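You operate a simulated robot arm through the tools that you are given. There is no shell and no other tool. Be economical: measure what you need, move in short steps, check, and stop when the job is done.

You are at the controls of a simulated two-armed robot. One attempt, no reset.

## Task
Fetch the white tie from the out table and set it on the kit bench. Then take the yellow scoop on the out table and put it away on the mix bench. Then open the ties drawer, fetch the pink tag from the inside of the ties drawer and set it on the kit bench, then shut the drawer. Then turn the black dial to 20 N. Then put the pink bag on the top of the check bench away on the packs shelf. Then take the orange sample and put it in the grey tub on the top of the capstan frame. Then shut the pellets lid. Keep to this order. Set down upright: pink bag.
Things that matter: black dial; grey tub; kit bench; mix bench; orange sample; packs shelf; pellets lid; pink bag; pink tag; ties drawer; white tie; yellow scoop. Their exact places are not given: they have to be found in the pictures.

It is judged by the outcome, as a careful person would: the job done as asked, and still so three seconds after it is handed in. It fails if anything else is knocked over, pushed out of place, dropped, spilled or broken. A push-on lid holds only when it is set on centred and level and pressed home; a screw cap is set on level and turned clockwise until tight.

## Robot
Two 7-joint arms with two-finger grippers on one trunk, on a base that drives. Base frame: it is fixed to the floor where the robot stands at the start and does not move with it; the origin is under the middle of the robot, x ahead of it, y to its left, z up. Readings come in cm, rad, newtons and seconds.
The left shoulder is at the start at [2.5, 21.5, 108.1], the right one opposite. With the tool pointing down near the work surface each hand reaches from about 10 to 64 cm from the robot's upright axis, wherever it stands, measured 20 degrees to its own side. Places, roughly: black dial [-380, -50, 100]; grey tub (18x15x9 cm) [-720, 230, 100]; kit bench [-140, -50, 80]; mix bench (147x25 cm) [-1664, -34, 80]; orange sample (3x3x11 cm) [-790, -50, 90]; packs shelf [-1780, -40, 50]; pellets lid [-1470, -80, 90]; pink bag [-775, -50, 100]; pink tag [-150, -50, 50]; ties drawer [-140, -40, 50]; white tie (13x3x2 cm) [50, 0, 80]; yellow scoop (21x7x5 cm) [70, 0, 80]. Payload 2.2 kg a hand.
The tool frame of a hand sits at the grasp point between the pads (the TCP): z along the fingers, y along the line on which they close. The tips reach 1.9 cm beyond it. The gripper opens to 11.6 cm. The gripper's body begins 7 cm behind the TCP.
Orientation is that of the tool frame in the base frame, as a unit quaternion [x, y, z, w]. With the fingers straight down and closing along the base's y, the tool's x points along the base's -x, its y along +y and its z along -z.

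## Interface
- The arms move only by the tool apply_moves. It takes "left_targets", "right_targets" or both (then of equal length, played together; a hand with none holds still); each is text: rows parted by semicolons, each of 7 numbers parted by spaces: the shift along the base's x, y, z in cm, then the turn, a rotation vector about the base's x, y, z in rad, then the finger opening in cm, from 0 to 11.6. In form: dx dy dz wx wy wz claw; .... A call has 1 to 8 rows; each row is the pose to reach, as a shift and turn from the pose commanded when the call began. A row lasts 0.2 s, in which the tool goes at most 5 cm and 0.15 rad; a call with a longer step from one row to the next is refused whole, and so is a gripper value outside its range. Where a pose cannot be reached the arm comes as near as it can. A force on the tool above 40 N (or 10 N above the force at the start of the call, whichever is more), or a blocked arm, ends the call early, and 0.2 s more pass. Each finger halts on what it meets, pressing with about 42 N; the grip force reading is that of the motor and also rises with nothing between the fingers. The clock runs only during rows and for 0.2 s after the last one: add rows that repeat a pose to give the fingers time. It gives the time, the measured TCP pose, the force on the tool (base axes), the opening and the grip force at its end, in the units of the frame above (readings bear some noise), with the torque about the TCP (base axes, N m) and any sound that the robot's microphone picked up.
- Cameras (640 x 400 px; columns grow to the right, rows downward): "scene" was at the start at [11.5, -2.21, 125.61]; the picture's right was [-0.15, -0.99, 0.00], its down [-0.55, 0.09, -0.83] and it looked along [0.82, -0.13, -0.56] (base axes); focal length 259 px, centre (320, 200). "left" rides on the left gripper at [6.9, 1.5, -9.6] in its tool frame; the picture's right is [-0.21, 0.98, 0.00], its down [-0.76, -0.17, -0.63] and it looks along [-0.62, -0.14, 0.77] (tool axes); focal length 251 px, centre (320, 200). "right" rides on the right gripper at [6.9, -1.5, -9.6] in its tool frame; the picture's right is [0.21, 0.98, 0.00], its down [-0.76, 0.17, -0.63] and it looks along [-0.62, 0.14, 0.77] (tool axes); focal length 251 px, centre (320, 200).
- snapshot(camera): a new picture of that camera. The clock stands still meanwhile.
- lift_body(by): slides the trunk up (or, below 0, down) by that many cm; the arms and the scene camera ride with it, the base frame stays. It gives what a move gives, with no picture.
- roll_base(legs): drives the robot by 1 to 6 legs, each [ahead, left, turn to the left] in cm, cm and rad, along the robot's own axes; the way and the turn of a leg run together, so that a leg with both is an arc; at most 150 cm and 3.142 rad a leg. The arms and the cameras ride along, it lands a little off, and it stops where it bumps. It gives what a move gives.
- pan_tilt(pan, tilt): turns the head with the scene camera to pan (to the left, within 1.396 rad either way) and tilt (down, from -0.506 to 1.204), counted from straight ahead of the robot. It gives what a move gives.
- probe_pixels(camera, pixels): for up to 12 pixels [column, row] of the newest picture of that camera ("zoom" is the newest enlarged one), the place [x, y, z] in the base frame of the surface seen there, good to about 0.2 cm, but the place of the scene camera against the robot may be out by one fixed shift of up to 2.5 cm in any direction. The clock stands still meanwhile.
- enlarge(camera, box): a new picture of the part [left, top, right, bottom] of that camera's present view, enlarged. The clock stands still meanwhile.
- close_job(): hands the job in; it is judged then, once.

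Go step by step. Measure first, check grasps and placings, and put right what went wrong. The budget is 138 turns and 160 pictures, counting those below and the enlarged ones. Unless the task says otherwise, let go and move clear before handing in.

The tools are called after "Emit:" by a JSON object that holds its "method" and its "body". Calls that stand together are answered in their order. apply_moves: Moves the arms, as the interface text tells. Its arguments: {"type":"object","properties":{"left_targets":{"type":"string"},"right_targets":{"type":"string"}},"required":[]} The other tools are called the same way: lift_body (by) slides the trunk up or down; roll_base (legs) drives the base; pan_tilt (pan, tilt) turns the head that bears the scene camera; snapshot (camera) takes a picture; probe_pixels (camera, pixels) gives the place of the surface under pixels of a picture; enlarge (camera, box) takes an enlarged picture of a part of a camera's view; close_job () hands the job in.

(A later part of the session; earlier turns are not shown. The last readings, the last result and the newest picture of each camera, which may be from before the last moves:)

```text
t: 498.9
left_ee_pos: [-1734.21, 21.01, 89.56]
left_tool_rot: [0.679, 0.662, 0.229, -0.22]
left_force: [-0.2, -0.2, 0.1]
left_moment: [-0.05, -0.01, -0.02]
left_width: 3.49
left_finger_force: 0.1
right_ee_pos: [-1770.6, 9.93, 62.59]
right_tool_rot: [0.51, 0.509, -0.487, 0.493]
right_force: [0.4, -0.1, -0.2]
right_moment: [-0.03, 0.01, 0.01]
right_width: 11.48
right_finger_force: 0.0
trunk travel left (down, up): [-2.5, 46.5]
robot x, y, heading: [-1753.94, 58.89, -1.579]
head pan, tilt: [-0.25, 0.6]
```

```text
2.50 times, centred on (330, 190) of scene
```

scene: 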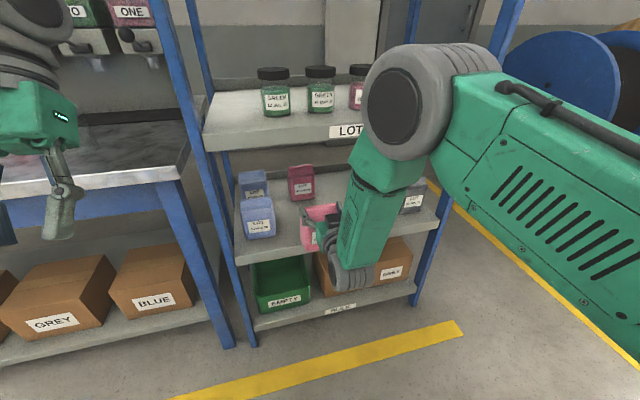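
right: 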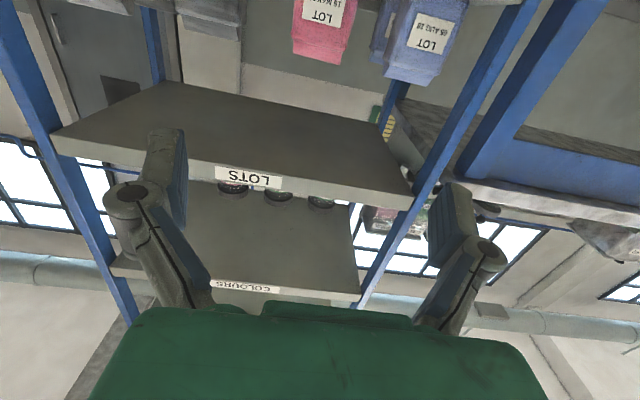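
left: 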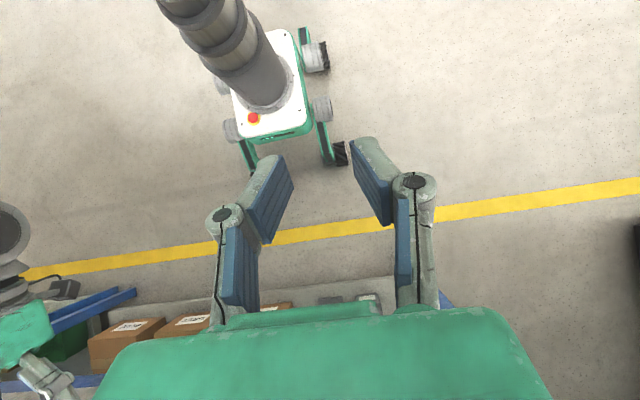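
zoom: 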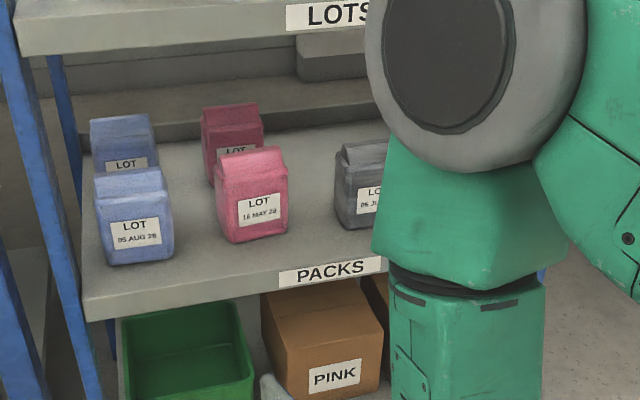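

The bag stands upright on the PACKS shelf. Next is the orange sample: I'll raise the trunk, turn both hands to point down (the left tilted slightly), and drive to the check bench.

Emit:
{"method": "lift_body", "body": {"by": 20}}

Emit:
{"method": "apply_moves", "body": {"right_targets": "0 1 3 0.149 0 0 6; 0 2 6 0.298 0 0 6; 0 3 9 0.447 0 0 6; 0 4 12 0.596 0 0 6; 0 5 15 0.745 0 0 6; 0 6 18 0.894 0 0 6; 0 7 21 1.043 0 0 6; 0 8 24 1.19 0 0 6", "left_targets": "0 0 0 -0.112 0 0 5.5; 0 0 0 -0.224 0 0 5.5; 0 0 0 -0.336 0 0 5.5; 0 0 0 -0.448 0 0 5.5; 0 0 1 -0.56 0 0 5.5; 0 0 2 -0.672 0 0 5.5; 0 0 3 -0.784 0 0 5.5; 0 0 4 -0.896 0 0 5.5"}}

Emit:
{"method": "roll_base", "body": {"legs": [[0, 150, 0], [0, 150, 0], [0, 150, 0], [0, 150, 0], [0, 150, 0], [0, 150, 0]]}}

Emit:
{"method": "roll_base", "body": {"legs": [[0, 45, 0]]}}

Emit:
{"method": "pan_tilt", "body": {"pan": 0.1, "tilt": 0.5}}

Emit:
{"method": "snapshot", "body": {"camera": "scene"}}

```text
t: 501.0
left_ee_pos: [-1734.48, 21.12, 109.6]
left_tool_rot: [0.68, 0.661, 0.229, -0.22]
left_force: [0.6, -0.1, 0.0]
left_moment: [-0.01, 0.0, -0.01]
left_width: 3.53
left_finger_force: 0.1
right_ee_pos: [-1770.68, 10.03, 82.71]
right_tool_rot: [0.51, 0.509, -0.488, 0.493]
right_force: [0.7, 0.5, 0.3]
right_moment: [0.0, 0.0, 0.01]
right_width: 11.5
right_finger_force: 0.2
trunk travel left (down, up): [-22.5, 26.5]
robot x, y, heading: [-1754.24, 59.31, -1.579]
head pan, tilt: [-0.25, 0.6]
```

```text
t: 502.8
left_ee_pos: [-1735.42, 21.2, 113.75]
left_tool_rot: [0.707, 0.696, -0.079, 0.1]
left_force: [-0.6, 0.8, -0.3]
left_moment: [-0.02, 0.01, 0.02]
left_width: 5.49
left_finger_force: 0.0
right_ee_pos: [-1771.67, 17.91, 106.69]
right_tool_rot: [0.699, 0.694, -0.115, 0.126]
right_force: [-0.3, -0.2, -0.5]
right_moment: [0.01, 0.01, 0.01]
right_width: 5.99
right_finger_force: 0.1
right hand out of reach, approached as far as the arm can: row 6
trunk travel left (down, up): [-22.5, 26.5]
robot x, y, heading: [-1754.3, 59.13, -1.577]
head pan, tilt: [-0.25, 0.6]
```

```text
t: 545.4
left_ee_pos: [-831.36, -13.41, 113.11]
left_tool_rot: [0.719, 0.683, -0.094, 0.084]
left_force: [2.2, 0.2, 0.6]
left_moment: [0.02, 0.11, -0.02]
left_width: 5.5
left_finger_force: 0.0
right_ee_pos: [-867.89, -15.11, 107.34]
right_tool_rot: [0.709, 0.684, -0.132, 0.11]
right_force: [2.5, -0.1, 0.2]
right_moment: [0.02, 0.17, -0.05]
right_width: 5.99
right_finger_force: 0.1
trunk travel left (down, up): [-22.5, 26.5]
robot x, y, heading: [-853.0, 25.22, -1.62]
head pan, tilt: [-0.25, 0.6]
```

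```text
t: 548.1
left_ee_pos: [-785.62, -15.77, 113.0]
left_tool_rot: [0.718, 0.685, -0.096, 0.078]
left_force: [1.3, 0.4, 0.0]
left_moment: [0.02, 0.15, -0.05]
left_width: 5.51
left_finger_force: 0.1
right_ee_pos: [-822.23, -17.59, 107.44]
right_tool_rot: [0.707, 0.685, -0.137, 0.108]
right_force: [1.3, 0.5, -0.5]
right_moment: [-0.01, 0.18, -0.02]
right_width: 6.0
right_finger_force: 0.1
trunk travel left (down, up): [-22.5, 26.5]
robot x, y, heading: [-808.05, 22.58, -1.62]
head pan, tilt: [-0.25, 0.6]
```

```text
t: 549.0
left_ee_pos: [-785.97, -15.57, 113.26]
left_tool_rot: [0.718, 0.685, -0.094, 0.081]
left_force: [1.2, 0.3, 1.2]
left_moment: [0.0, 0.09, -0.02]
left_width: 5.5
left_finger_force: 0.0
right_ee_pos: [-822.35, -17.59, 107.49]
right_tool_rot: [0.707, 0.685, -0.134, 0.111]
right_force: [1.4, -0.1, -0.4]
right_moment: [-0.04, 0.08, -0.04]
right_width: 6.01
right_finger_force: 0.0
trunk travel left (down, up): [-22.5, 26.5]
robot x, y, heading: [-807.34, 22.55, -1.618]
head pan, tilt: [0.099, 0.499]
```

```text
30 pictures are left
```

scene: 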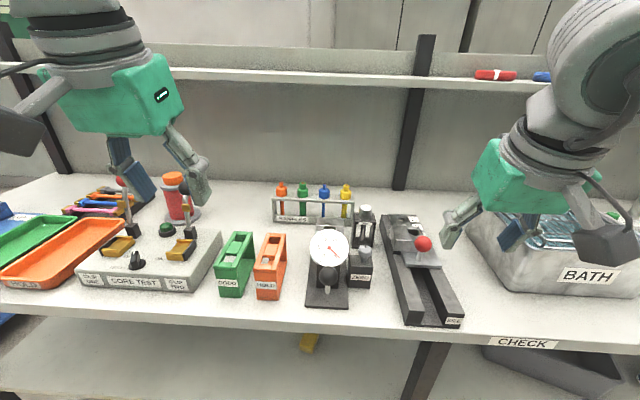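

The sample rack is at (313,207), with the orange one leftmost at (281,192). I'll measure it.

Emit:
{"method": "enlarge", "body": {"camera": "scene", "box": [255, 165, 375, 240]}}

Emit:
{"method": "probe_pixels", "body": {"camera": "zoom", "pixels": [[138, 120], [138, 145], [138, 230], [255, 145], [370, 150], [138, 100], [200, 200], [140, 175], [255, 175]]}}

```text
5.33 times, centred on (315, 202) of scene
```

zoom: 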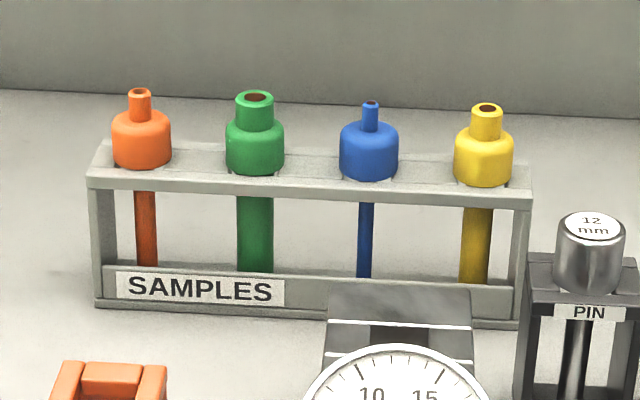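

```text
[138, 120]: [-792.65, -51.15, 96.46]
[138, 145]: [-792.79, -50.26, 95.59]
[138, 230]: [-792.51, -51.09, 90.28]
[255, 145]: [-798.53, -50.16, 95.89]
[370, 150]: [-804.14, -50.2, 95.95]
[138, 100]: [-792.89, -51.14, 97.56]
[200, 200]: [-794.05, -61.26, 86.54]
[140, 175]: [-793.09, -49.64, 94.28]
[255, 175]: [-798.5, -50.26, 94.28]
```

The orange cap is at about (-792.3,-51.5), z 94.5-96.7, with neighbours 5.8 cm apart. I'll come closer and view it from the left hand.

Emit:
{"method": "apply_moves", "body": {"right_targets": "0 2 3 0 0 0 6; 0 4 6 0 0 0 6; 0 6 9 0 0 0 6; 0 8 11 0 0 0 6"}}

Emit:
{"method": "roll_base", "body": {"legs": [[14, 0, 0.045]]}}

Emit:
{"method": "apply_moves", "body": {"left_targets": "-2 -4 0 0 0 0 4.6; -4 -8 0 0 0 0 4.6; -6 -12 -1 0 0 0 4.6; -7.5 -15 -3 0 0 0 4.6; -7.5 -18 -5 0 0 0 4.6; -7.5 -20 -7 0 0 0 4.6; -7.5 -20 -7 0 0 0 4.6"}}

Emit:
{"method": "snapshot", "body": {"camera": "left"}}

```text
t: 550.0
left_ee_pos: [-789.93, -15.33, 113.8]
left_tool_rot: [0.72, 0.683, -0.086, 0.093]
left_force: [0.4, 0.5, 0.0]
left_moment: [-0.03, -0.02, 0.02]
left_width: 5.49
left_finger_force: 0.0
right_ee_pos: [-826.16, -9.28, 118.05]
right_tool_rot: [0.71, 0.683, -0.124, 0.122]
right_force: [-0.1, -0.2, 1.4]
right_moment: [0.0, -0.03, 0.04]
right_width: 6.0
right_finger_force: 0.0
trunk travel left (down, up): [-22.5, 26.5]
robot x, y, heading: [-808.11, 22.85, -1.622]
head pan, tilt: [0.099, 0.499]
```

```text
t: 551.3
left_ee_pos: [-785.59, -28.27, 113.27]
left_tool_rot: [0.703, 0.7, -0.089, 0.087]
left_force: [0.9, -0.5, -0.7]
left_moment: [0.03, 0.04, 0.0]
left_width: 5.51
left_finger_force: 0.0
right_ee_pos: [-821.99, -24.01, 118.31]
right_tool_rot: [0.692, 0.701, -0.127, 0.117]
right_force: [0.8, 0.5, 0.1]
right_moment: [-0.01, 0.1, -0.04]
right_width: 6.02
right_finger_force: 0.0
trunk travel left (down, up): [-22.5, 26.5]
robot x, y, heading: [-807.72, 9.28, -1.572]
head pan, tilt: [0.099, 0.499]
```

```text
t: 552.9
left_ee_pos: [-794.88, -48.01, 106.66]
left_tool_rot: [0.704, 0.7, -0.084, 0.092]
left_force: [-1.9, -0.3, -0.9]
left_moment: [-0.03, -0.05, 0.0]
left_width: 4.59
left_finger_force: 0.2
right_ee_pos: [-824.24, -23.78, 118.2]
right_tool_rot: [0.694, 0.699, -0.122, 0.123]
right_force: [-0.3, 0.1, 0.9]
right_moment: [0.02, -0.07, 0.0]
right_width: 6.01
right_finger_force: 0.2
trunk travel left (down, up): [-22.5, 26.5]
robot x, y, heading: [-808.36, 9.27, -1.573]
head pan, tilt: [0.099, 0.499]
```

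```text
28 pictures are left
```

left: 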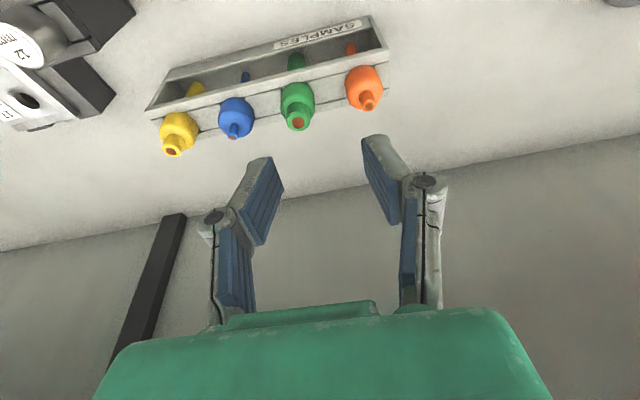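

Emit:
{"method": "probe_pixels", "body": {"camera": "left", "pixels": [[363, 82], [346, 88], [381, 84], [366, 70], [368, 104], [297, 100], [314, 100], [370, 97], [340, 70]]}}

Emit:
{"method": "apply_moves", "body": {"left_targets": "0 0 0 0 0 0 4.6; 0 0 0 0 0 0 4.6; 0 0 0 0 0 0 4.6; 0 0 0 0 0 0 4.6; 0 0 0 0 0 0 4.6; 0 0 0 0 0 0 4.6; 0 0 0 0 0 0 4.6"}}

Emit:
{"method": "probe_pixels", "body": {"camera": "left", "pixels": [[363, 82]]}}

```text
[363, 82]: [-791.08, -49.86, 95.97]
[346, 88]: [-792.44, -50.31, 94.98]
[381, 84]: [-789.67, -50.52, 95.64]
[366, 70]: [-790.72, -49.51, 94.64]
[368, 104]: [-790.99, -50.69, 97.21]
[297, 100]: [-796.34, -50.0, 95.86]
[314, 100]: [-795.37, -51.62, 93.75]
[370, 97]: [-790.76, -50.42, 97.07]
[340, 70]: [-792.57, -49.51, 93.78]
```

```text
t: 554.7
left_ee_pos: [-792.55, -47.94, 106.6]
left_tool_rot: [0.703, 0.7, -0.097, 0.084]
left_force: [0.5, 0.4, 0.2]
left_moment: [-0.01, 0.07, -0.04]
left_width: 4.6
left_finger_force: 0.1
right_ee_pos: [-821.25, -23.39, 118.62]
right_tool_rot: [0.691, 0.701, -0.133, 0.114]
right_force: [-0.1, 1.0, 0.2]
right_moment: [-0.02, 0.08, -0.01]
right_width: 6.0
right_finger_force: 0.0
trunk travel left (down, up): [-22.5, 26.5]
robot x, y, heading: [-809.51, 8.59, -1.571]
head pan, tilt: [0.099, 0.499]
stopped in row 7 (left hand): the arm was blocked; the commanded pose is now the measured one
```

```text
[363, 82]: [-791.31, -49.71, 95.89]
```

Rocking again: the right arm, drawn in and tilted, presses on the head. I'll straighten and lower the right hand, then let it settle.

Emit:
{"method": "apply_moves", "body": {"right_targets": "0 -1 -2 0.1 0 0 6; 0 -2 -4 0.2 0 0 6; 0 -3 -6 0.25 0 0 6; 0 -4 -9 0.25 0 0 6; 0 -4 -11 0.25 0 0 6; 0 -4 -11 0.25 0 0 6"}}

Emit:
{"method": "apply_moves", "body": {"left_targets": "0 0 0 0 0 0 4.6; 0 0 0 0 0 0 4.6; 0 0 0 0 0 0 4.6; 0 0 0 0 0 0 4.6; 0 0 0 0 0 0 4.6; 0 0 0 0 0 0 4.6; 0 0 0 0 0 0 4.6; 0 0 0 0 0 0 4.6"}}

Emit:
{"method": "apply_moves", "body": {"left_targets": "0 0 0 0 0 0 4.6; 0 0 0 0 0 0 4.6; 0 0 0 0 0 0 4.6; 0 0 0 0 0 0 4.6; 0 0 0 0 0 0 4.6; 0 0 0 0 0 0 4.6; 0 0 0 0 0 0 4.6; 0 0 0 0 0 0 4.6"}}

Emit:
{"method": "snapshot", "body": {"camera": "left"}}

```text
t: 556.3
left_ee_pos: [-796.15, -47.72, 106.88]
left_tool_rot: [0.706, 0.696, -0.09, 0.093]
left_force: [-0.1, 0.2, 0.3]
left_moment: [0.01, 0.02, 0.04]
left_width: 4.6
left_finger_force: 0.0
right_ee_pos: [-824.52, -27.19, 107.37]
right_tool_rot: [0.703, 0.709, -0.037, 0.035]
right_force: [0.0, 0.0, 0.1]
right_moment: [0.0, 0.0, 0.02]
right_width: 5.99
right_finger_force: 0.1
trunk travel left (down, up): [-22.5, 26.5]
robot x, y, heading: [-809.87, 9.36, -1.573]
head pan, tilt: [0.099, 0.499]
stopped in row 6 (right hand): the arm was blocked; the commanded pose is now the measured one
```

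```text
t: 558.1
left_ee_pos: [-793.09, -47.72, 106.66]
left_tool_rot: [0.705, 0.698, -0.097, 0.084]
left_force: [1.6, -0.9, -0.2]
left_moment: [0.01, 0.1, -0.03]
left_width: 4.61
left_finger_force: 0.1
right_ee_pos: [-821.73, -27.15, 107.58]
right_tool_rot: [0.702, 0.71, -0.046, 0.027]
right_force: [0.6, -0.2, 1.1]
right_moment: [-0.05, 0.06, -0.01]
right_width: 6.01
right_finger_force: 0.0
trunk travel left (down, up): [-22.5, 26.5]
robot x, y, heading: [-809.36, 8.85, -1.572]
head pan, tilt: [0.099, 0.499]
```

```text
t: 560.1
left_ee_pos: [-794.56, -47.28, 107.1]
left_tool_rot: [0.704, 0.698, -0.094, 0.091]
left_force: [-0.3, 0.2, 0.3]
left_moment: [0.0, -0.05, 0.03]
left_width: 4.61
left_finger_force: 0.0
right_ee_pos: [-823.09, -26.85, 107.52]
right_tool_rot: [0.701, 0.711, -0.042, 0.032]
right_force: [-0.2, 0.8, -0.4]
right_moment: [0.0, -0.04, 0.0]
right_width: 6.0
right_finger_force: 0.1
trunk travel left (down, up): [-22.5, 26.5]
robot x, y, heading: [-809.0, 8.87, -1.572]
head pan, tilt: [0.099, 0.499]
stopped in row 8 (left hand): the arm was blocked; the commanded pose is now the measured one
```

```text
27 pictures are left
```

left: 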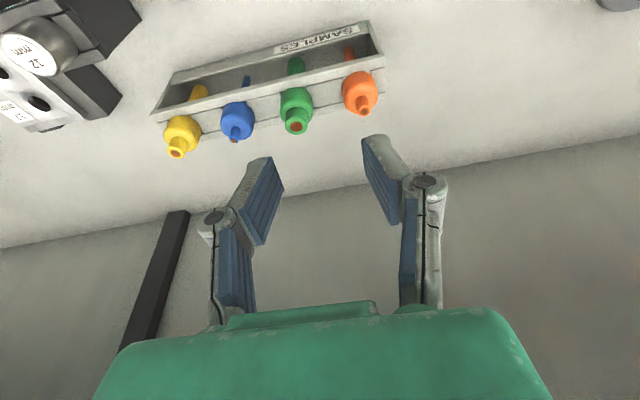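

Still some rocking. I'll extend the right arm forward, away from the head, and re-settle.

Emit:
{"method": "apply_moves", "body": {"right_targets": "-1 -3 0 0 0 0 6; -2 -6 0 0 0 0 6; -3 -9 1 0 0 0 6; -4 -12 2 0 0 0 6; -5 -15 3 0 0 0 6; -5 -15 3 0 0 0 6; -5 -15 3 0 0 0 6; -5 -15 3 0 0 0 6"}}

Emit:
{"method": "apply_moves", "body": {"left_targets": "0 0 0 0 0 0 4.6; 0 0 0 0 0 0 4.6; 0 0 0 0 0 0 4.6; 0 0 0 0 0 0 4.6; 0 0 0 0 0 0 4.6; 0 0 0 0 0 0 4.6; 0 0 0 0 0 0 4.6"}}

Emit:
{"method": "apply_moves", "body": {"left_targets": "0 0 0 0 0 0 4.6; 0 0 0 0 0 0 4.6; 0 0 0 0 0 0 4.6; 0 0 0 0 0 0 4.6; 0 0 0 0 0 0 4.6; 0 0 0 0 0 0 4.6; 0 0 0 0 0 0 4.6"}}

Emit:
{"method": "snapshot", "body": {"camera": "left"}}

Emit:
{"method": "snapshot", "body": {"camera": "scene"}}

```text
t: 561.9
left_ee_pos: [-796.37, -47.35, 107.09]
left_tool_rot: [0.706, 0.696, -0.089, 0.096]
left_force: [-1.5, -0.1, 0.1]
left_moment: [-0.03, -0.1, 0.02]
left_width: 4.6
left_finger_force: 0.0
right_ee_pos: [-829.9, -42.14, 110.14]
right_tool_rot: [0.703, 0.709, -0.037, 0.038]
right_force: [-0.2, 0.3, -0.5]
right_moment: [0.06, -0.11, 0.0]
right_width: 6.0
right_finger_force: 0.0
trunk travel left (down, up): [-22.5, 26.5]
robot x, y, heading: [-809.43, 9.13, -1.577]
head pan, tilt: [0.099, 0.499]
```

```text
t: 563.5
left_ee_pos: [-795.17, -47.34, 107.03]
left_tool_rot: [0.705, 0.698, -0.091, 0.091]
left_force: [-0.5, 0.0, -0.2]
left_moment: [0.0, -0.01, -0.02]
left_width: 4.59
left_finger_force: 0.0
right_ee_pos: [-828.59, -42.08, 110.36]
right_tool_rot: [0.702, 0.711, -0.04, 0.035]
right_force: [-0.4, 0.8, 0.8]
right_moment: [-0.01, -0.02, 0.02]
right_width: 6.02
right_finger_force: 0.1
trunk travel left (down, up): [-22.5, 26.5]
robot x, y, heading: [-809.37, 9.12, -1.576]
head pan, tilt: [0.099, 0.499]
```

```text
t: 565.1
left_ee_pos: [-793.55, -47.39, 106.8]
left_tool_rot: [0.703, 0.699, -0.096, 0.088]
left_force: [-0.2, -0.4, 0.4]
left_moment: [0.01, 0.07, 0.01]
left_width: 4.62
left_finger_force: 0.0
right_ee_pos: [-826.89, -42.15, 110.73]
right_tool_rot: [0.701, 0.712, -0.045, 0.03]
right_force: [0.6, -0.6, 0.4]
right_moment: [-0.03, 0.09, 0.0]
right_width: 6.02
right_finger_force: 0.1
trunk travel left (down, up): [-22.5, 26.5]
robot x, y, heading: [-808.46, 9.22, -1.573]
head pan, tilt: [0.099, 0.499]
```

```text
26 pictures are left
```

left: 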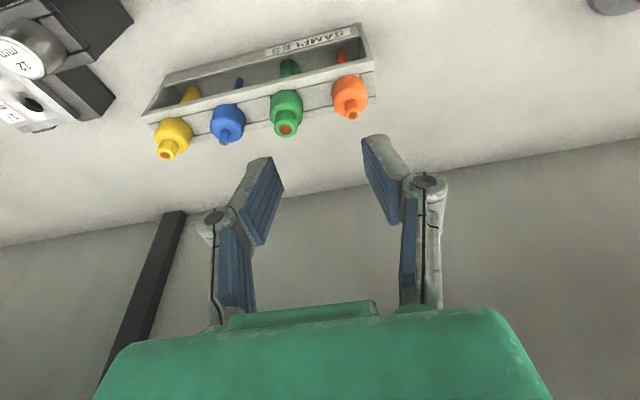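

```text
25 pictures are left
```

scene: 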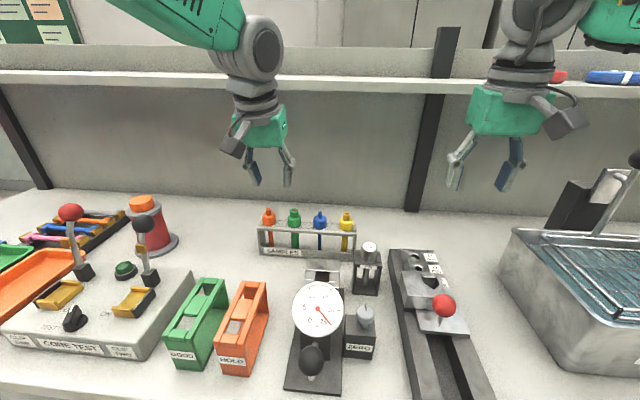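

Still slow drift along x. Closing along y instead makes that drift harmless, so I'll turn the left hand a quarter turn.

Emit:
{"method": "apply_moves", "body": {"left_targets": "0.5 -0.3 0 0 0 -0.149 6; 1 -0.6 0 0 0 -0.298 6; 1.5 -1 0 0 0 -0.447 6; 2 -1.5 0 0 0 -0.596 6; 2.3 -2 0 0 0 -0.745 6; 2.5 -2.5 0 0 0 -0.894 6; 2.5 -3 0 0 0 -1.043 6; 2.5 -3 0 0 0 -1.19 6"}}

Emit:
{"method": "apply_moves", "body": {"left_targets": "0 0 0 0 0 -0.14 6; 0 0 0 0 0 -0.28 6; 0 0 0 0 0 -0.38 6; 0 0 0 0 0 -0.38 6; 0 0 0 0 0 -0.38 6; 0 0 0 0 0 -0.38 6; 0 0 0 0 0 -0.38 6"}}

Emit:
{"method": "apply_moves", "body": {"left_targets": "0 0 0 0 0 0 6; 0 0 0 0 0 0 6; 0 0 0 0 0 0 6; 0 0 0 0 0 0 6; 0 0 0 0 0 0 6"}}

Emit:
{"method": "snapshot", "body": {"camera": "left"}}

```text
t: 566.9
left_ee_pos: [-792.98, -50.36, 107.07]
left_tool_rot: [0.975, 0.181, -0.123, 0.023]
left_force: [-1.0, -0.1, -0.8]
left_moment: [-0.01, -0.04, 0.0]
left_width: 6.0
left_finger_force: 0.1
right_ee_pos: [-828.98, -42.23, 110.3]
right_tool_rot: [0.702, 0.71, -0.039, 0.034]
right_force: [-1.1, 0.3, 0.9]
right_moment: [0.01, -0.07, -0.02]
right_width: 6.02
right_finger_force: 0.1
trunk travel left (down, up): [-22.5, 26.5]
robot x, y, heading: [-809.12, 8.84, -1.575]
head pan, tilt: [0.099, 0.499]
```

```text
t: 568.5
left_ee_pos: [-791.41, -50.3, 107.03]
left_tool_rot: [0.991, -0.005, -0.132, -0.002]
left_force: [-0.1, 0.3, -1.1]
left_moment: [0.01, 0.01, 0.01]
left_width: 6.0
left_finger_force: 0.2
right_ee_pos: [-827.41, -42.0, 110.43]
right_tool_rot: [0.701, 0.711, -0.043, 0.031]
right_force: [0.0, -0.2, 0.2]
right_moment: [-0.01, 0.0, -0.01]
right_width: 6.0
right_finger_force: 0.0
trunk travel left (down, up): [-22.5, 26.5]
robot x, y, heading: [-809.52, 9.16, -1.575]
head pan, tilt: [0.099, 0.499]
```

```text
t: 569.7
left_ee_pos: [-793.03, -50.42, 107.13]
left_tool_rot: [0.992, -0.004, -0.125, -0.002]
left_force: [-1.0, 0.1, 0.5]
left_moment: [0.01, -0.06, -0.01]
left_width: 5.99
left_finger_force: 0.2
right_ee_pos: [-829.09, -42.18, 110.13]
right_tool_rot: [0.703, 0.709, -0.039, 0.036]
right_force: [-0.8, -0.1, 0.9]
right_moment: [0.02, -0.04, 0.03]
right_width: 6.0
right_finger_force: 0.1
trunk travel left (down, up): [-22.5, 26.5]
robot x, y, heading: [-809.56, 8.78, -1.573]
head pan, tilt: [0.099, 0.499]
```

```text
24 pictures are left
```

left: 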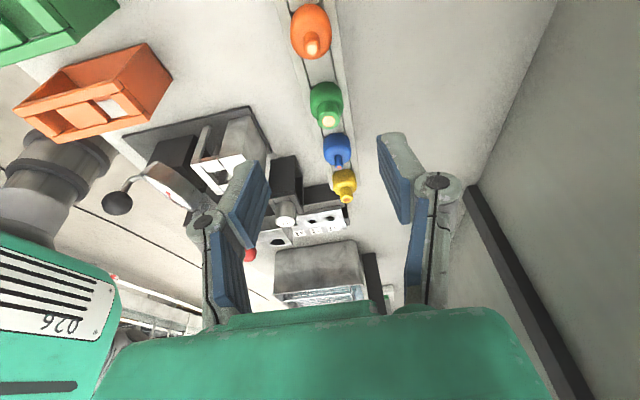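

Emit:
{"method": "probe_pixels", "body": {"camera": "left", "pixels": [[310, 15], [311, 45], [295, 30], [327, 30], [310, 28], [326, 105], [305, 70], [343, 70]]}}

```text
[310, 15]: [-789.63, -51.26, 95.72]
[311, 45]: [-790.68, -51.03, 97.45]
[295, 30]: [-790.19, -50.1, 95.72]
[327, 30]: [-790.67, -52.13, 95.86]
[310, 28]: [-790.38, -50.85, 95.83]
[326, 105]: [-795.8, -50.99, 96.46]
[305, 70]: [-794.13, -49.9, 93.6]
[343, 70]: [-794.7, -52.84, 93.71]
```

The orange cap is centred at (-790.9,-51.1). I'll go down, grip it, and lift the sample out of the rack.

Emit:
{"method": "apply_moves", "body": {"left_targets": "1 -0.4 -3.5 0 0 0 6; 2.1 -0.7 -7 0 0 0 6; 2.1 -0.7 -10.3 0 0 0 6; 2.1 -0.7 -11.1 0 0 0 6; 2.1 -0.7 -11.1 0 0 0 1; 2.1 -0.7 -11.1 0 0 0 1; 2.1 -0.7 -11.1 0 0 0 1"}}

Emit:
{"method": "snapshot", "body": {"camera": "left"}}

```text
t: 570.8
left_ee_pos: [-790.2, -50.76, 95.89]
left_tool_rot: [0.989, -0.01, -0.147, -0.003]
left_force: [-28.8, -10.3, -5.0]
left_moment: [-0.13, 1.72, -0.36]
left_width: 4.08
left_finger_force: 45.1
right_ee_pos: [-826.62, -41.81, 110.67]
right_tool_rot: [0.702, 0.71, -0.046, 0.031]
right_force: [-0.2, 0.6, 0.9]
right_moment: [0.0, 0.02, 0.01]
right_width: 5.99
right_finger_force: 0.1
trunk travel left (down, up): [-22.5, 26.5]
robot x, y, heading: [-808.95, 9.06, -1.578]
head pan, tilt: [0.099, 0.499]
stopped in row 5 (left hand): the force on the tool passed its limit at 50 N (the readings are from after the stop); the commanded pose is now the measured one
```

```text
23 pictures are left
```

left: 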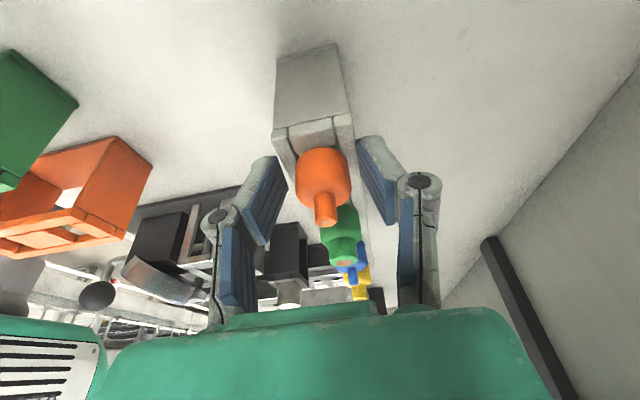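

The fingers closed on the rack's top plate (4.1 cm wide). I'll open, rise 1.1 cm, and close on the cap alone.

Emit:
{"method": "apply_moves", "body": {"left_targets": "0 0 0 0 0 0 6; -0.4 -0.3 0.4 0 0 0 6; -0.6 -0.4 1.1 0 0 0 6; -0.6 -0.4 1.1 0 0 0 6; -0.6 -0.4 1.1 0 0 0 1; -0.6 -0.4 1.1 0 0 0 1; -0.6 -0.4 1.1 0 0 0 1"}}

Emit:
{"method": "snapshot", "body": {"camera": "left"}}

```text
t: 572.4
left_ee_pos: [-790.32, -51.07, 97.06]
left_tool_rot: [0.99, -0.008, -0.142, -0.002]
left_force: [-0.5, 0.2, 0.8]
left_moment: [0.01, -0.01, -0.03]
left_width: 2.86
left_finger_force: 42.2
right_ee_pos: [-826.8, -41.79, 110.78]
right_tool_rot: [0.702, 0.71, -0.046, 0.031]
right_force: [-0.5, -0.9, 0.3]
right_moment: [0.02, 0.01, 0.01]
right_width: 6.01
right_finger_force: 0.1
trunk travel left (down, up): [-22.5, 26.5]
robot x, y, heading: [-808.84, 8.85, -1.574]
head pan, tilt: [0.099, 0.499]
```

```text
22 pictures are left
```

left: 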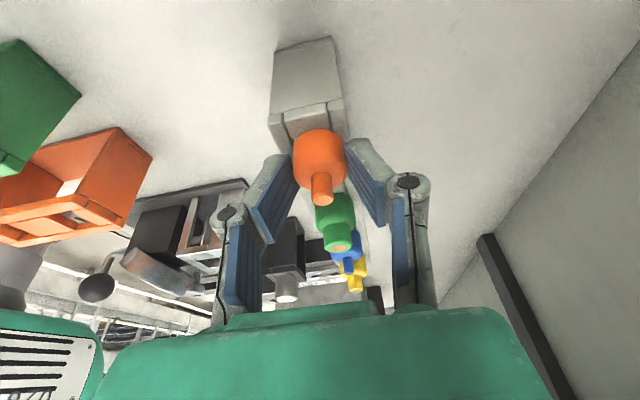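

The cap is gripped (2.9 cm). I'll lift the sample clear, back out, and turn round toward the capstan frame.

Emit:
{"method": "apply_moves", "body": {"left_targets": "0 0 2.5 0 0 0 1; 0 0 5 0 0 0 1; 0 0 7.5 0 0 0 1; 0 0 10 0 0 0 1; 0 0.5 13 0 0 0 1; 0 2 15 0 0 0 1; 0 5 16 0 0 0 1; 0 8 16 0 0 0 1"}}

Emit:
{"method": "roll_base", "body": {"legs": [[-46, 0, 0], [0, 0, 3.14]]}}

Emit:
{"method": "pan_tilt", "body": {"pan": -0.3, "tilt": 0.35}}

Emit:
{"method": "snapshot", "body": {"camera": "scene"}}

Emit:
{"method": "snapshot", "body": {"camera": "left"}}

```text
t: 574.2
left_ee_pos: [-790.37, -42.75, 113.19]
left_tool_rot: [0.99, -0.008, -0.142, 0.0]
left_force: [0.6, 1.2, -0.1]
left_moment: [-0.03, 0.02, 0.01]
left_width: 2.84
left_finger_force: 41.9
right_ee_pos: [-826.77, -41.46, 110.98]
right_tool_rot: [0.702, 0.71, -0.046, 0.031]
right_force: [0.1, 0.6, 0.1]
right_moment: [-0.01, 0.0, 0.0]
right_width: 6.0
right_finger_force: 0.1
trunk travel left (down, up): [-22.5, 26.5]
robot x, y, heading: [-809.26, 8.61, -1.576]
head pan, tilt: [0.099, 0.499]
```

```text
t: 584.4
left_ee_pos: [-828.55, 106.37, 113.01]
left_tool_rot: [-0.004, 0.99, 0.0, 0.142]
left_force: [0.1, -0.3, 0.8]
left_moment: [0.0, 0.03, 0.0]
left_width: 2.87
left_finger_force: 42.2
right_ee_pos: [-792.04, 106.07, 110.76]
right_tool_rot: [0.718, -0.693, -0.031, -0.046]
right_force: [-0.9, 0.2, -0.4]
right_moment: [0.03, 0.0, -0.02]
right_width: 6.02
right_finger_force: 0.0
trunk travel left (down, up): [-22.5, 26.5]
robot x, y, heading: [-808.8, 54.98, 1.585]
head pan, tilt: [0.099, 0.499]
```

```text
t: 585.3
left_ee_pos: [-828.49, 106.18, 113.25]
left_tool_rot: [-0.003, 0.99, 0.001, 0.142]
left_force: [0.0, 0.1, 0.0]
left_moment: [-0.01, 0.01, 0.0]
left_width: 2.85
left_finger_force: 41.8
right_ee_pos: [-792.01, 105.86, 111.06]
right_tool_rot: [0.718, -0.693, -0.033, -0.047]
right_force: [0.4, -0.3, -0.4]
right_moment: [-0.01, -0.01, 0.01]
right_width: 6.0
right_finger_force: 0.0
trunk travel left (down, up): [-22.5, 26.5]
robot x, y, heading: [-809.2, 54.65, 1.59]
head pan, tilt: [-0.3, 0.351]
```

```text
21 pictures are left
```

scene: 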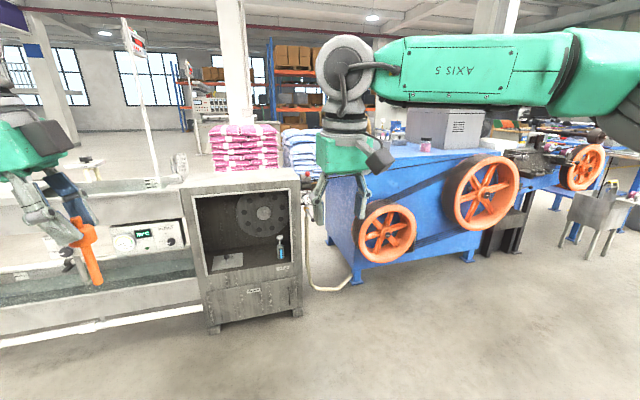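

```text
20 pictures are left
```

left: 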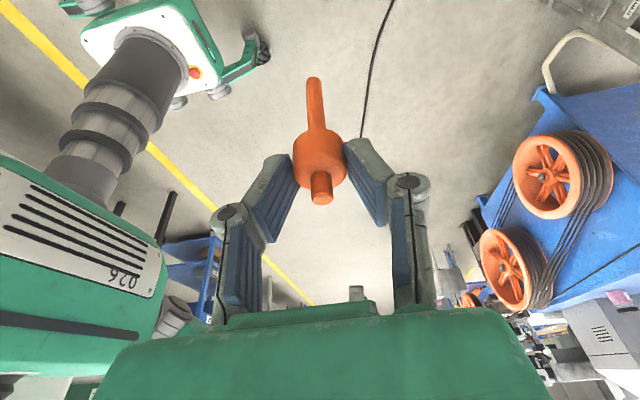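

The sample is held and the robot is steady. The capstan frame with its orange wheels is to the right; I'll measure it.

Emit:
{"method": "probe_pixels", "body": {"camera": "scene", "pixels": [[440, 130], [470, 120], [480, 190], [390, 235], [425, 143], [400, 160], [350, 220], [410, 115], [480, 150], [245, 200]]}}

Emit:
{"method": "enlarge", "body": {"camera": "scene", "box": [370, 95, 530, 195]}}

```text
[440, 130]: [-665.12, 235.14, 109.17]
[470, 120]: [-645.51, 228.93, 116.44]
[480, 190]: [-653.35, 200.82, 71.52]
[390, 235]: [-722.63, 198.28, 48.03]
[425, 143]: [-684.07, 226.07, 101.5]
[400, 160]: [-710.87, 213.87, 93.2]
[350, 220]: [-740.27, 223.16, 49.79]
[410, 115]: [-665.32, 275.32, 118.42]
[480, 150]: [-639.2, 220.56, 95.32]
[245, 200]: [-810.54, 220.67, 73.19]
```

```text
4.00 times, centred on (450, 145) of scene
```

zoom: 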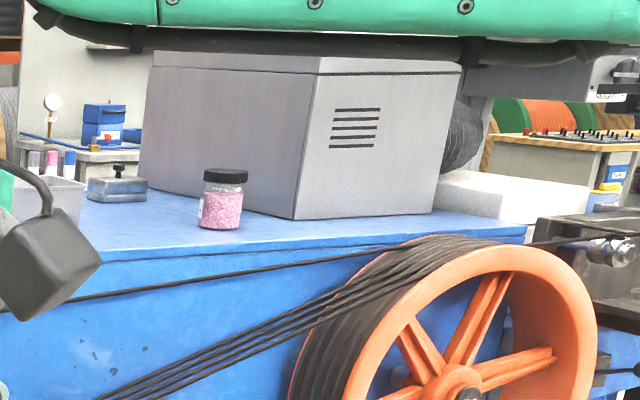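

The tub is near (-720,230), beside the pink jar, on the frame top (z 93). I'll raise the trunk and approach, stopping short to look.

Emit:
{"method": "lift_body", "body": {"by": 16}}

Emit:
{"method": "roll_base", "body": {"legs": [[0, -107, -0.018], [104, 0, 0]]}}

Emit:
{"method": "pan_tilt", "body": {"pan": 0.1, "tilt": 0.6}}

Emit:
{"method": "snapshot", "body": {"camera": "scene"}}

Emit:
{"method": "snapshot", "body": {"camera": "left"}}

```text
t: 587.1
left_ee_pos: [-828.42, 106.25, 129.11]
left_tool_rot: [-0.003, 0.99, 0.002, 0.141]
left_force: [-1.0, -0.4, -0.2]
left_moment: [0.0, 0.0, -0.04]
left_width: 2.85
left_finger_force: 42.0
right_ee_pos: [-792.06, 105.78, 127.02]
right_tool_rot: [0.718, -0.693, -0.032, -0.048]
right_force: [-0.3, 0.1, 0.2]
right_moment: [0.02, 0.01, -0.02]
right_width: 6.02
right_finger_force: 0.1
trunk travel left (down, up): [-38.5, 10.5]
robot x, y, heading: [-808.85, 54.8, 1.589]
head pan, tilt: [-0.3, 0.351]
```

```text
t: 597.6
left_ee_pos: [-723.07, 213.19, 129.26]
left_tool_rot: [-0.004, 0.99, 0.001, 0.142]
left_force: [-0.6, 0.0, -1.1]
left_moment: [0.03, 0.0, 0.02]
left_width: 2.85
left_finger_force: 42.3
right_ee_pos: [-686.66, 212.73, 126.92]
right_tool_rot: [0.719, -0.693, -0.032, -0.048]
right_force: [-0.1, -1.0, 0.3]
right_moment: [0.0, -0.01, 0.0]
right_width: 5.97
right_finger_force: 0.0
trunk travel left (down, up): [-38.5, 10.5]
robot x, y, heading: [-703.25, 162.13, 1.586]
head pan, tilt: [-0.3, 0.351]
```

```text
t: 598.5
left_ee_pos: [-722.92, 212.72, 129.5]
left_tool_rot: [-0.003, 0.99, 0.003, 0.141]
left_force: [0.5, 0.3, -0.1]
left_moment: [0.02, -0.01, 0.02]
left_width: 2.85
left_finger_force: 42.3
right_ee_pos: [-686.47, 212.38, 127.21]
right_tool_rot: [0.719, -0.693, -0.035, -0.048]
right_force: [0.0, 0.3, -0.6]
right_moment: [-0.02, 0.03, 0.0]
right_width: 6.02
right_finger_force: 0.0
trunk travel left (down, up): [-38.5, 10.5]
robot x, y, heading: [-703.05, 161.78, 1.59]
head pan, tilt: [0.099, 0.6]
```

```text
18 pictures are left
```

scene: 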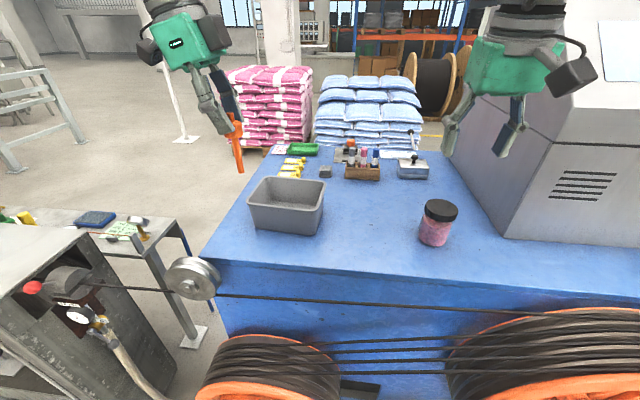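

```text
17 pictures are left
```

left: 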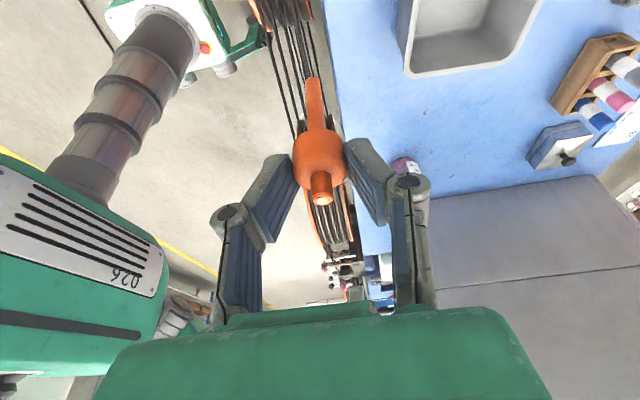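

The empty grey tub is clear at scene (287,205). I'll measure it.

Emit:
{"method": "probe_pixels", "body": {"camera": "scene", "pixels": [[252, 205], [322, 208], [268, 180], [326, 182], [287, 205], [290, 195], [285, 228], [440, 210]]}}

Emit:
{"method": "probe_pixels", "body": {"camera": "left", "pixels": [[410, 74], [512, 62], [460, 40], [404, 40], [530, 20], [460, 55], [350, 60]]}}

```text
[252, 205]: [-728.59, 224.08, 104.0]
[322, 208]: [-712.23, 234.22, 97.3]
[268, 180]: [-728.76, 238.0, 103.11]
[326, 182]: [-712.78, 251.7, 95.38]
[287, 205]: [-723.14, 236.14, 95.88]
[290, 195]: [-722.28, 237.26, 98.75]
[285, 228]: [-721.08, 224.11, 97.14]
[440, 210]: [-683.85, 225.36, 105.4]
```

```text
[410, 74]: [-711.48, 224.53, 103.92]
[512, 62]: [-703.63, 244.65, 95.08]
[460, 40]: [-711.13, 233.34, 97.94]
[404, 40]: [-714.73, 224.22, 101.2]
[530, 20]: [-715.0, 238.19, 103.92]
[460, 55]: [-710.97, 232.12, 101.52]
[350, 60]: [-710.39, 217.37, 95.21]
```

The tub's centre is (-720,231.5), rim z 104, floor about 95.5. I'll advance and lower the sample into it.

Emit:
{"method": "roll_base", "body": {"legs": [[11, 0, -0.015]]}}

Emit:
{"method": "apply_moves", "body": {"left_targets": "1 2.5 -1 0 0 0 1; 2 5 -3 0 0 0 1; 2.5 7.5 -5 0 0 0 1; 2.5 7.5 -8.5 0 0 0 1; 2.5 7.5 -12 0 0 0 1; 2.5 7.5 -15.5 0 0 0 1; 2.5 7.5 -19 0 0 0 1; 2.5 7.5 -21 0 0 0 1"}}

Emit:
{"method": "snapshot", "body": {"camera": "scene"}}

Emit:
{"method": "snapshot", "body": {"camera": "left"}}

```text
t: 599.7
left_ee_pos: [-722.46, 223.79, 129.46]
left_tool_rot: [0.003, 0.99, 0.002, 0.142]
left_force: [0.5, 1.2, -0.5]
left_moment: [-0.06, -0.04, -0.01]
left_width: 2.84
left_finger_force: 42.1
right_ee_pos: [-685.93, 222.87, 127.14]
right_tool_rot: [0.715, -0.697, -0.034, -0.048]
right_force: [0.6, 0.7, -1.0]
right_moment: [0.01, -0.02, 0.03]
right_width: 6.01
right_finger_force: 0.1
trunk travel left (down, up): [-38.5, 10.5]
robot x, y, heading: [-702.98, 172.38, 1.578]
head pan, tilt: [0.099, 0.6]
```

```text
t: 601.5
left_ee_pos: [-719.78, 231.03, 108.38]
left_tool_rot: [0.003, 0.99, 0.003, 0.141]
left_force: [-0.1, 0.0, 0.2]
left_moment: [0.0, -0.01, 0.01]
left_width: 2.86
left_finger_force: 41.5
right_ee_pos: [-685.91, 222.86, 127.31]
right_tool_rot: [0.714, -0.698, -0.035, -0.047]
right_force: [-0.4, 0.3, -0.5]
right_moment: [0.01, 0.03, 0.0]
right_width: 6.02
right_finger_force: 0.2
trunk travel left (down, up): [-38.5, 10.5]
robot x, y, heading: [-703.15, 172.58, 1.576]
head pan, tilt: [0.099, 0.6]
```

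```text
16 pictures are left
```

scene: 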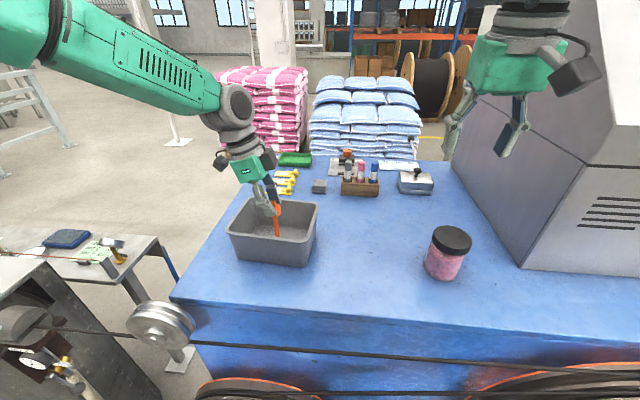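

```text
15 pictures are left
```

left: 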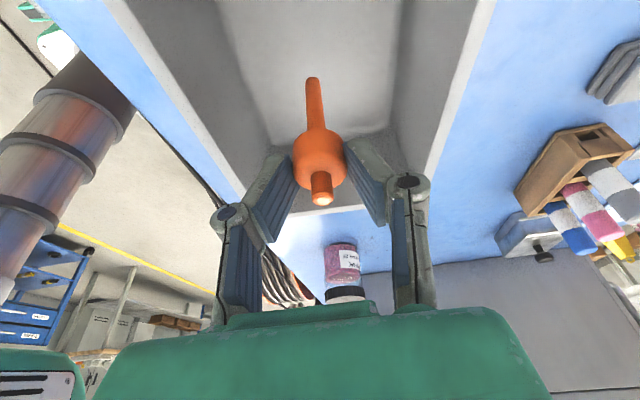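

The sample hangs inside the tub. I'll lower a little more, release, check, then leave for the pellets lid.

Emit:
{"method": "apply_moves", "body": {"left_targets": "0 0 -0.8 0 0 0 1; 0 0 -1.5 0 0 0 1; 0 0 -1.5 0 0 0 3.5; 0 0 -1.5 0 0 0 5; 0 0 2 0 0 0 5; 0 0 6 0 0 0 5; 0 0 11 0 0 0 5; 0 -3 15 0 0 0 5"}}

Emit:
{"method": "enlarge", "body": {"camera": "scene", "box": [200, 150, 340, 290]}}

Emit:
{"method": "roll_base", "body": {"legs": [[-115, 0, 0], [0, 0, -3.14], [0, -150, 0], [0, -150, 0], [0, -150, 0], [0, -150, 0]]}}

Emit:
{"method": "lift_body", "body": {"by": -16}}

```text
t: 603.3
left_ee_pos: [-719.92, 227.79, 123.73]
left_tool_rot: [0.004, 0.99, 0.003, 0.141]
left_force: [-0.5, -0.8, -0.1]
left_moment: [0.04, 0.03, 0.06]
left_width: 5.0
left_finger_force: 0.0
right_ee_pos: [-685.91, 222.2, 127.39]
right_tool_rot: [0.714, -0.697, -0.036, -0.05]
right_force: [0.7, 0.2, 1.1]
right_moment: [0.03, 0.04, -0.01]
right_width: 6.04
right_finger_force: 0.1
trunk travel left (down, up): [-38.5, 10.5]
robot x, y, heading: [-703.53, 172.89, 1.577]
head pan, tilt: [0.099, 0.6]
```

```text
2.86 times, centred on (270, 220) of scene
```

zoom: 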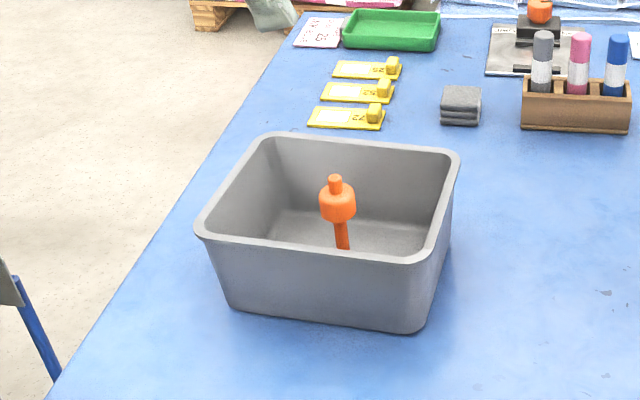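

```text
t: 644.8
left_ee_pos: [-1296.95, 29.51, 124.13]
left_tool_rot: [0.99, -0.053, -0.127, -0.001]
left_force: [-1.3, 0.6, 0.5]
left_moment: [-0.06, -0.12, 0.01]
left_width: 5.0
left_finger_force: 0.1
right_ee_pos: [-1330.21, 38.38, 127.02]
right_tool_rot: [0.733, 0.678, -0.042, 0.044]
right_force: [-1.3, 0.1, 1.6]
right_moment: [0.01, -0.17, 0.01]
right_width: 6.0
right_finger_force: 0.1
trunk travel left (down, up): [-38.5, 10.5]
robot x, y, heading: [-1304.55, 85.98, -1.665]
head pan, tilt: [0.099, 0.6]
```

```text
t: 646.6
left_ee_pos: [-1299.85, 30.0, 108.51]
left_tool_rot: [0.991, -0.058, -0.117, 0.001]
left_force: [-2.3, 0.0, 0.3]
left_moment: [-0.03, -0.21, 0.0]
left_width: 4.99
left_finger_force: 0.0
right_ee_pos: [-1333.14, 38.77, 110.64]
right_tool_rot: [0.735, 0.675, -0.036, 0.052]
right_force: [-3.2, 0.0, 0.5]
right_moment: [0.02, -0.23, 0.05]
right_width: 5.99
right_finger_force: 0.1
trunk travel left (down, up): [-22.5, 26.5]
robot x, y, heading: [-1305.8, 85.67, -1.662]
head pan, tilt: [0.099, 0.6]
```

The sample is in the tub. Now on to the pellets lid.

Emit:
{"method": "roll_base", "body": {"legs": [[0, 0, 0.091], [10, -145, 0]]}}

Emit:
{"method": "pan_tilt", "body": {"pan": -0.1, "tilt": 0.4}}

Emit:
{"method": "snapshot", "body": {"camera": "scene"}}

```text
t: 654.4
left_ee_pos: [-1442.37, 23.03, 108.59]
left_tool_rot: [0.992, -0.03, -0.12, 0.003]
left_force: [-2.9, -0.3, 0.6]
left_moment: [-0.06, -0.25, 0.01]
left_width: 4.99
left_finger_force: 0.1
right_ee_pos: [-1476.06, 29.99, 110.71]
right_tool_rot: [0.716, 0.695, -0.036, 0.051]
right_force: [-1.8, 0.0, -0.5]
right_moment: [0.04, -0.19, 0.03]
right_width: 6.01
right_finger_force: 0.1
trunk travel left (down, up): [-22.5, 26.5]
robot x, y, heading: [-1451.41, 78.46, -1.61]
head pan, tilt: [0.099, 0.6]
```

```text
t: 655.1
left_ee_pos: [-1442.66, 23.41, 108.6]
left_tool_rot: [0.992, -0.034, -0.122, 0.005]
left_force: [-1.4, 0.6, 0.1]
left_moment: [-0.05, -0.19, 0.01]
left_width: 5.0
left_finger_force: 0.1
right_ee_pos: [-1476.24, 30.48, 111.03]
right_tool_rot: [0.718, 0.693, -0.039, 0.05]
right_force: [-1.3, 0.6, -0.1]
right_moment: [0.03, -0.14, 0.03]
right_width: 5.99
right_finger_force: 0.0
trunk travel left (down, up): [-22.5, 26.5]
robot x, y, heading: [-1452.09, 78.25, -1.612]
head pan, tilt: [-0.099, 0.4]
```

```text
13 pictures are left
```

scene: 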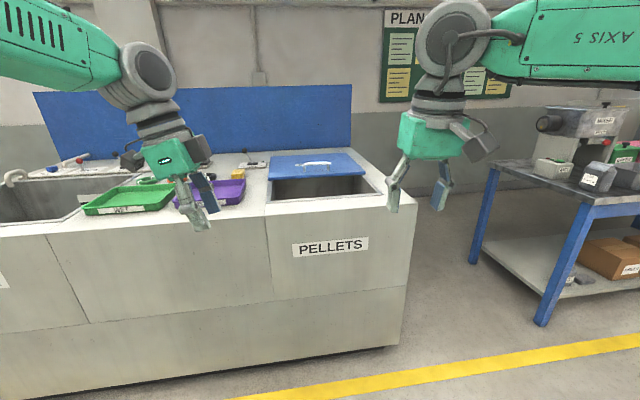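

The pellets bin has a blue lid with a handle, slid back off a front opening. I'll zoom in and measure.

Emit:
{"method": "enlarge", "body": {"camera": "scene", "box": [230, 130, 400, 270]}}

Emit:
{"method": "probe_pixels", "body": {"camera": "scene", "pixels": [[315, 163], [300, 163], [330, 163], [272, 178], [365, 174], [275, 155], [350, 153], [268, 200], [380, 193], [320, 186], [330, 198], [315, 170]]}}

```text
2.86 times, centred on (315, 200) of scene
```

zoom: 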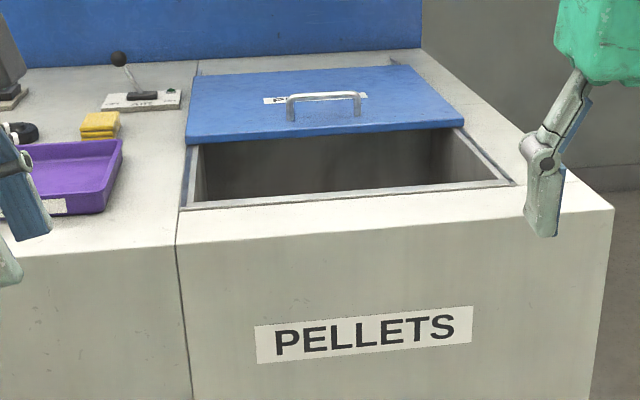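

```text
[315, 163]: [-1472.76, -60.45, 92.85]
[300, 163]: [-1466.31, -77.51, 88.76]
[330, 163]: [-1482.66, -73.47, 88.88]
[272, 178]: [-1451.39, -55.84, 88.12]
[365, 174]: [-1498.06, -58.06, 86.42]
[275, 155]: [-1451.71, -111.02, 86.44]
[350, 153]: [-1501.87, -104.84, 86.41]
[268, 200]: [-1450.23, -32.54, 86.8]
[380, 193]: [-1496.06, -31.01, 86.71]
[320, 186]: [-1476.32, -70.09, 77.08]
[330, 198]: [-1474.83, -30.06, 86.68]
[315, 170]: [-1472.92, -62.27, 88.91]
```

The lid (top z 88.8, front edge y -56) slides on the rim, and its bar handle is at (-1473,-60.5, 92.8). I'll drive up with the left hand, which already closes along y.

Emit:
{"method": "roll_base", "body": {"legs": [[0, 0, 0.041], [40, -39, 0], [28, 0, 0]]}}

Emit:
{"method": "apply_moves", "body": {"left_targets": "0 0 0 0 0 0 5; 0 0 0 0 0 0 5; 0 0 0 0 0 0 5; 0 0 0 0 0 0 5; 0 0 0 0 0 0 5; 0 0 0 0 0 0 5; 0 0 0 0 0 0 5; 0 0 0 0 0 0 5"}}

Emit:
{"method": "pan_tilt", "body": {"pan": 0.2, "tilt": 0.6}}

Emit:
{"method": "snapshot", "body": {"camera": "scene"}}

Emit:
{"method": "snapshot", "body": {"camera": "left"}}

```text
t: 660.3
left_ee_pos: [-1480.26, -44.13, 108.43]
left_tool_rot: [0.993, -0.017, -0.12, 0.007]
left_force: [-3.5, 0.6, -0.3]
left_moment: [-0.01, -0.26, 0.04]
left_width: 4.99
left_finger_force: 0.0
right_ee_pos: [-1514.11, -38.24, 110.88]
right_tool_rot: [0.706, 0.705, -0.037, 0.05]
right_force: [-1.3, -0.2, -1.2]
right_moment: [0.01, -0.23, 0.02]
right_width: 5.97
right_finger_force: 0.0
trunk travel left (down, up): [-22.5, 26.5]
robot x, y, heading: [-1491.52, 10.44, -1.584]
head pan, tilt: [-0.099, 0.4]
```

```text
t: 662.1
left_ee_pos: [-1477.66, -43.84, 108.31]
left_tool_rot: [0.991, -0.018, -0.135, 0.008]
left_force: [-0.7, -0.5, 0.2]
left_moment: [0.01, -0.04, 0.02]
left_width: 5.0
left_finger_force: 0.1
right_ee_pos: [-1511.36, -37.95, 111.42]
right_tool_rot: [0.706, 0.706, -0.047, 0.041]
right_force: [0.0, 0.1, 0.2]
right_moment: [0.01, -0.05, 0.01]
right_width: 6.0
right_finger_force: 0.1
trunk travel left (down, up): [-22.5, 26.5]
robot x, y, heading: [-1491.37, 10.7, -1.58]
head pan, tilt: [-0.099, 0.4]
```

```text
t: 662.9
left_ee_pos: [-1478.72, -43.86, 108.37]
left_tool_rot: [0.991, -0.018, -0.13, 0.008]
left_force: [-0.1, 1.5, -0.1]
left_moment: [0.01, -0.07, 0.0]
left_width: 5.0
left_finger_force: 0.2
right_ee_pos: [-1512.51, -37.86, 111.33]
right_tool_rot: [0.707, 0.704, -0.044, 0.045]
right_force: [0.2, 0.5, 0.0]
right_moment: [0.0, -0.09, -0.01]
right_width: 6.01
right_finger_force: 0.1
trunk travel left (down, up): [-22.5, 26.5]
robot x, y, heading: [-1491.67, 10.36, -1.577]
head pan, tilt: [0.201, 0.6]
```

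```text
11 pictures are left
```

scene: 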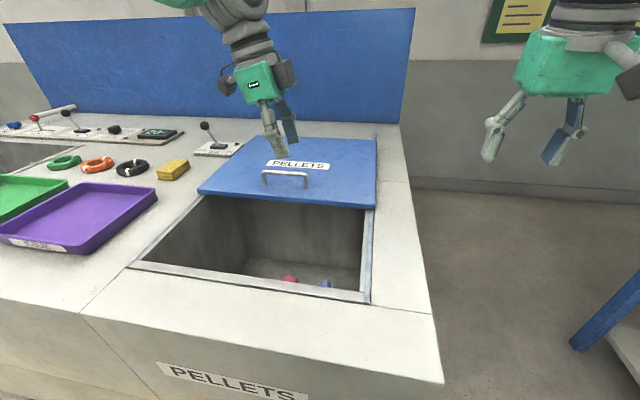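

```text
10 pictures are left
```

left: 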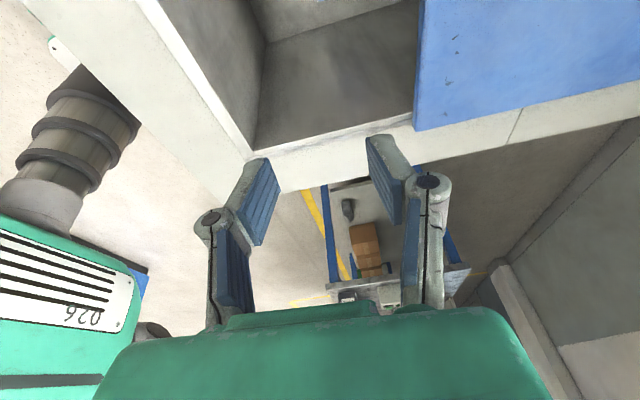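

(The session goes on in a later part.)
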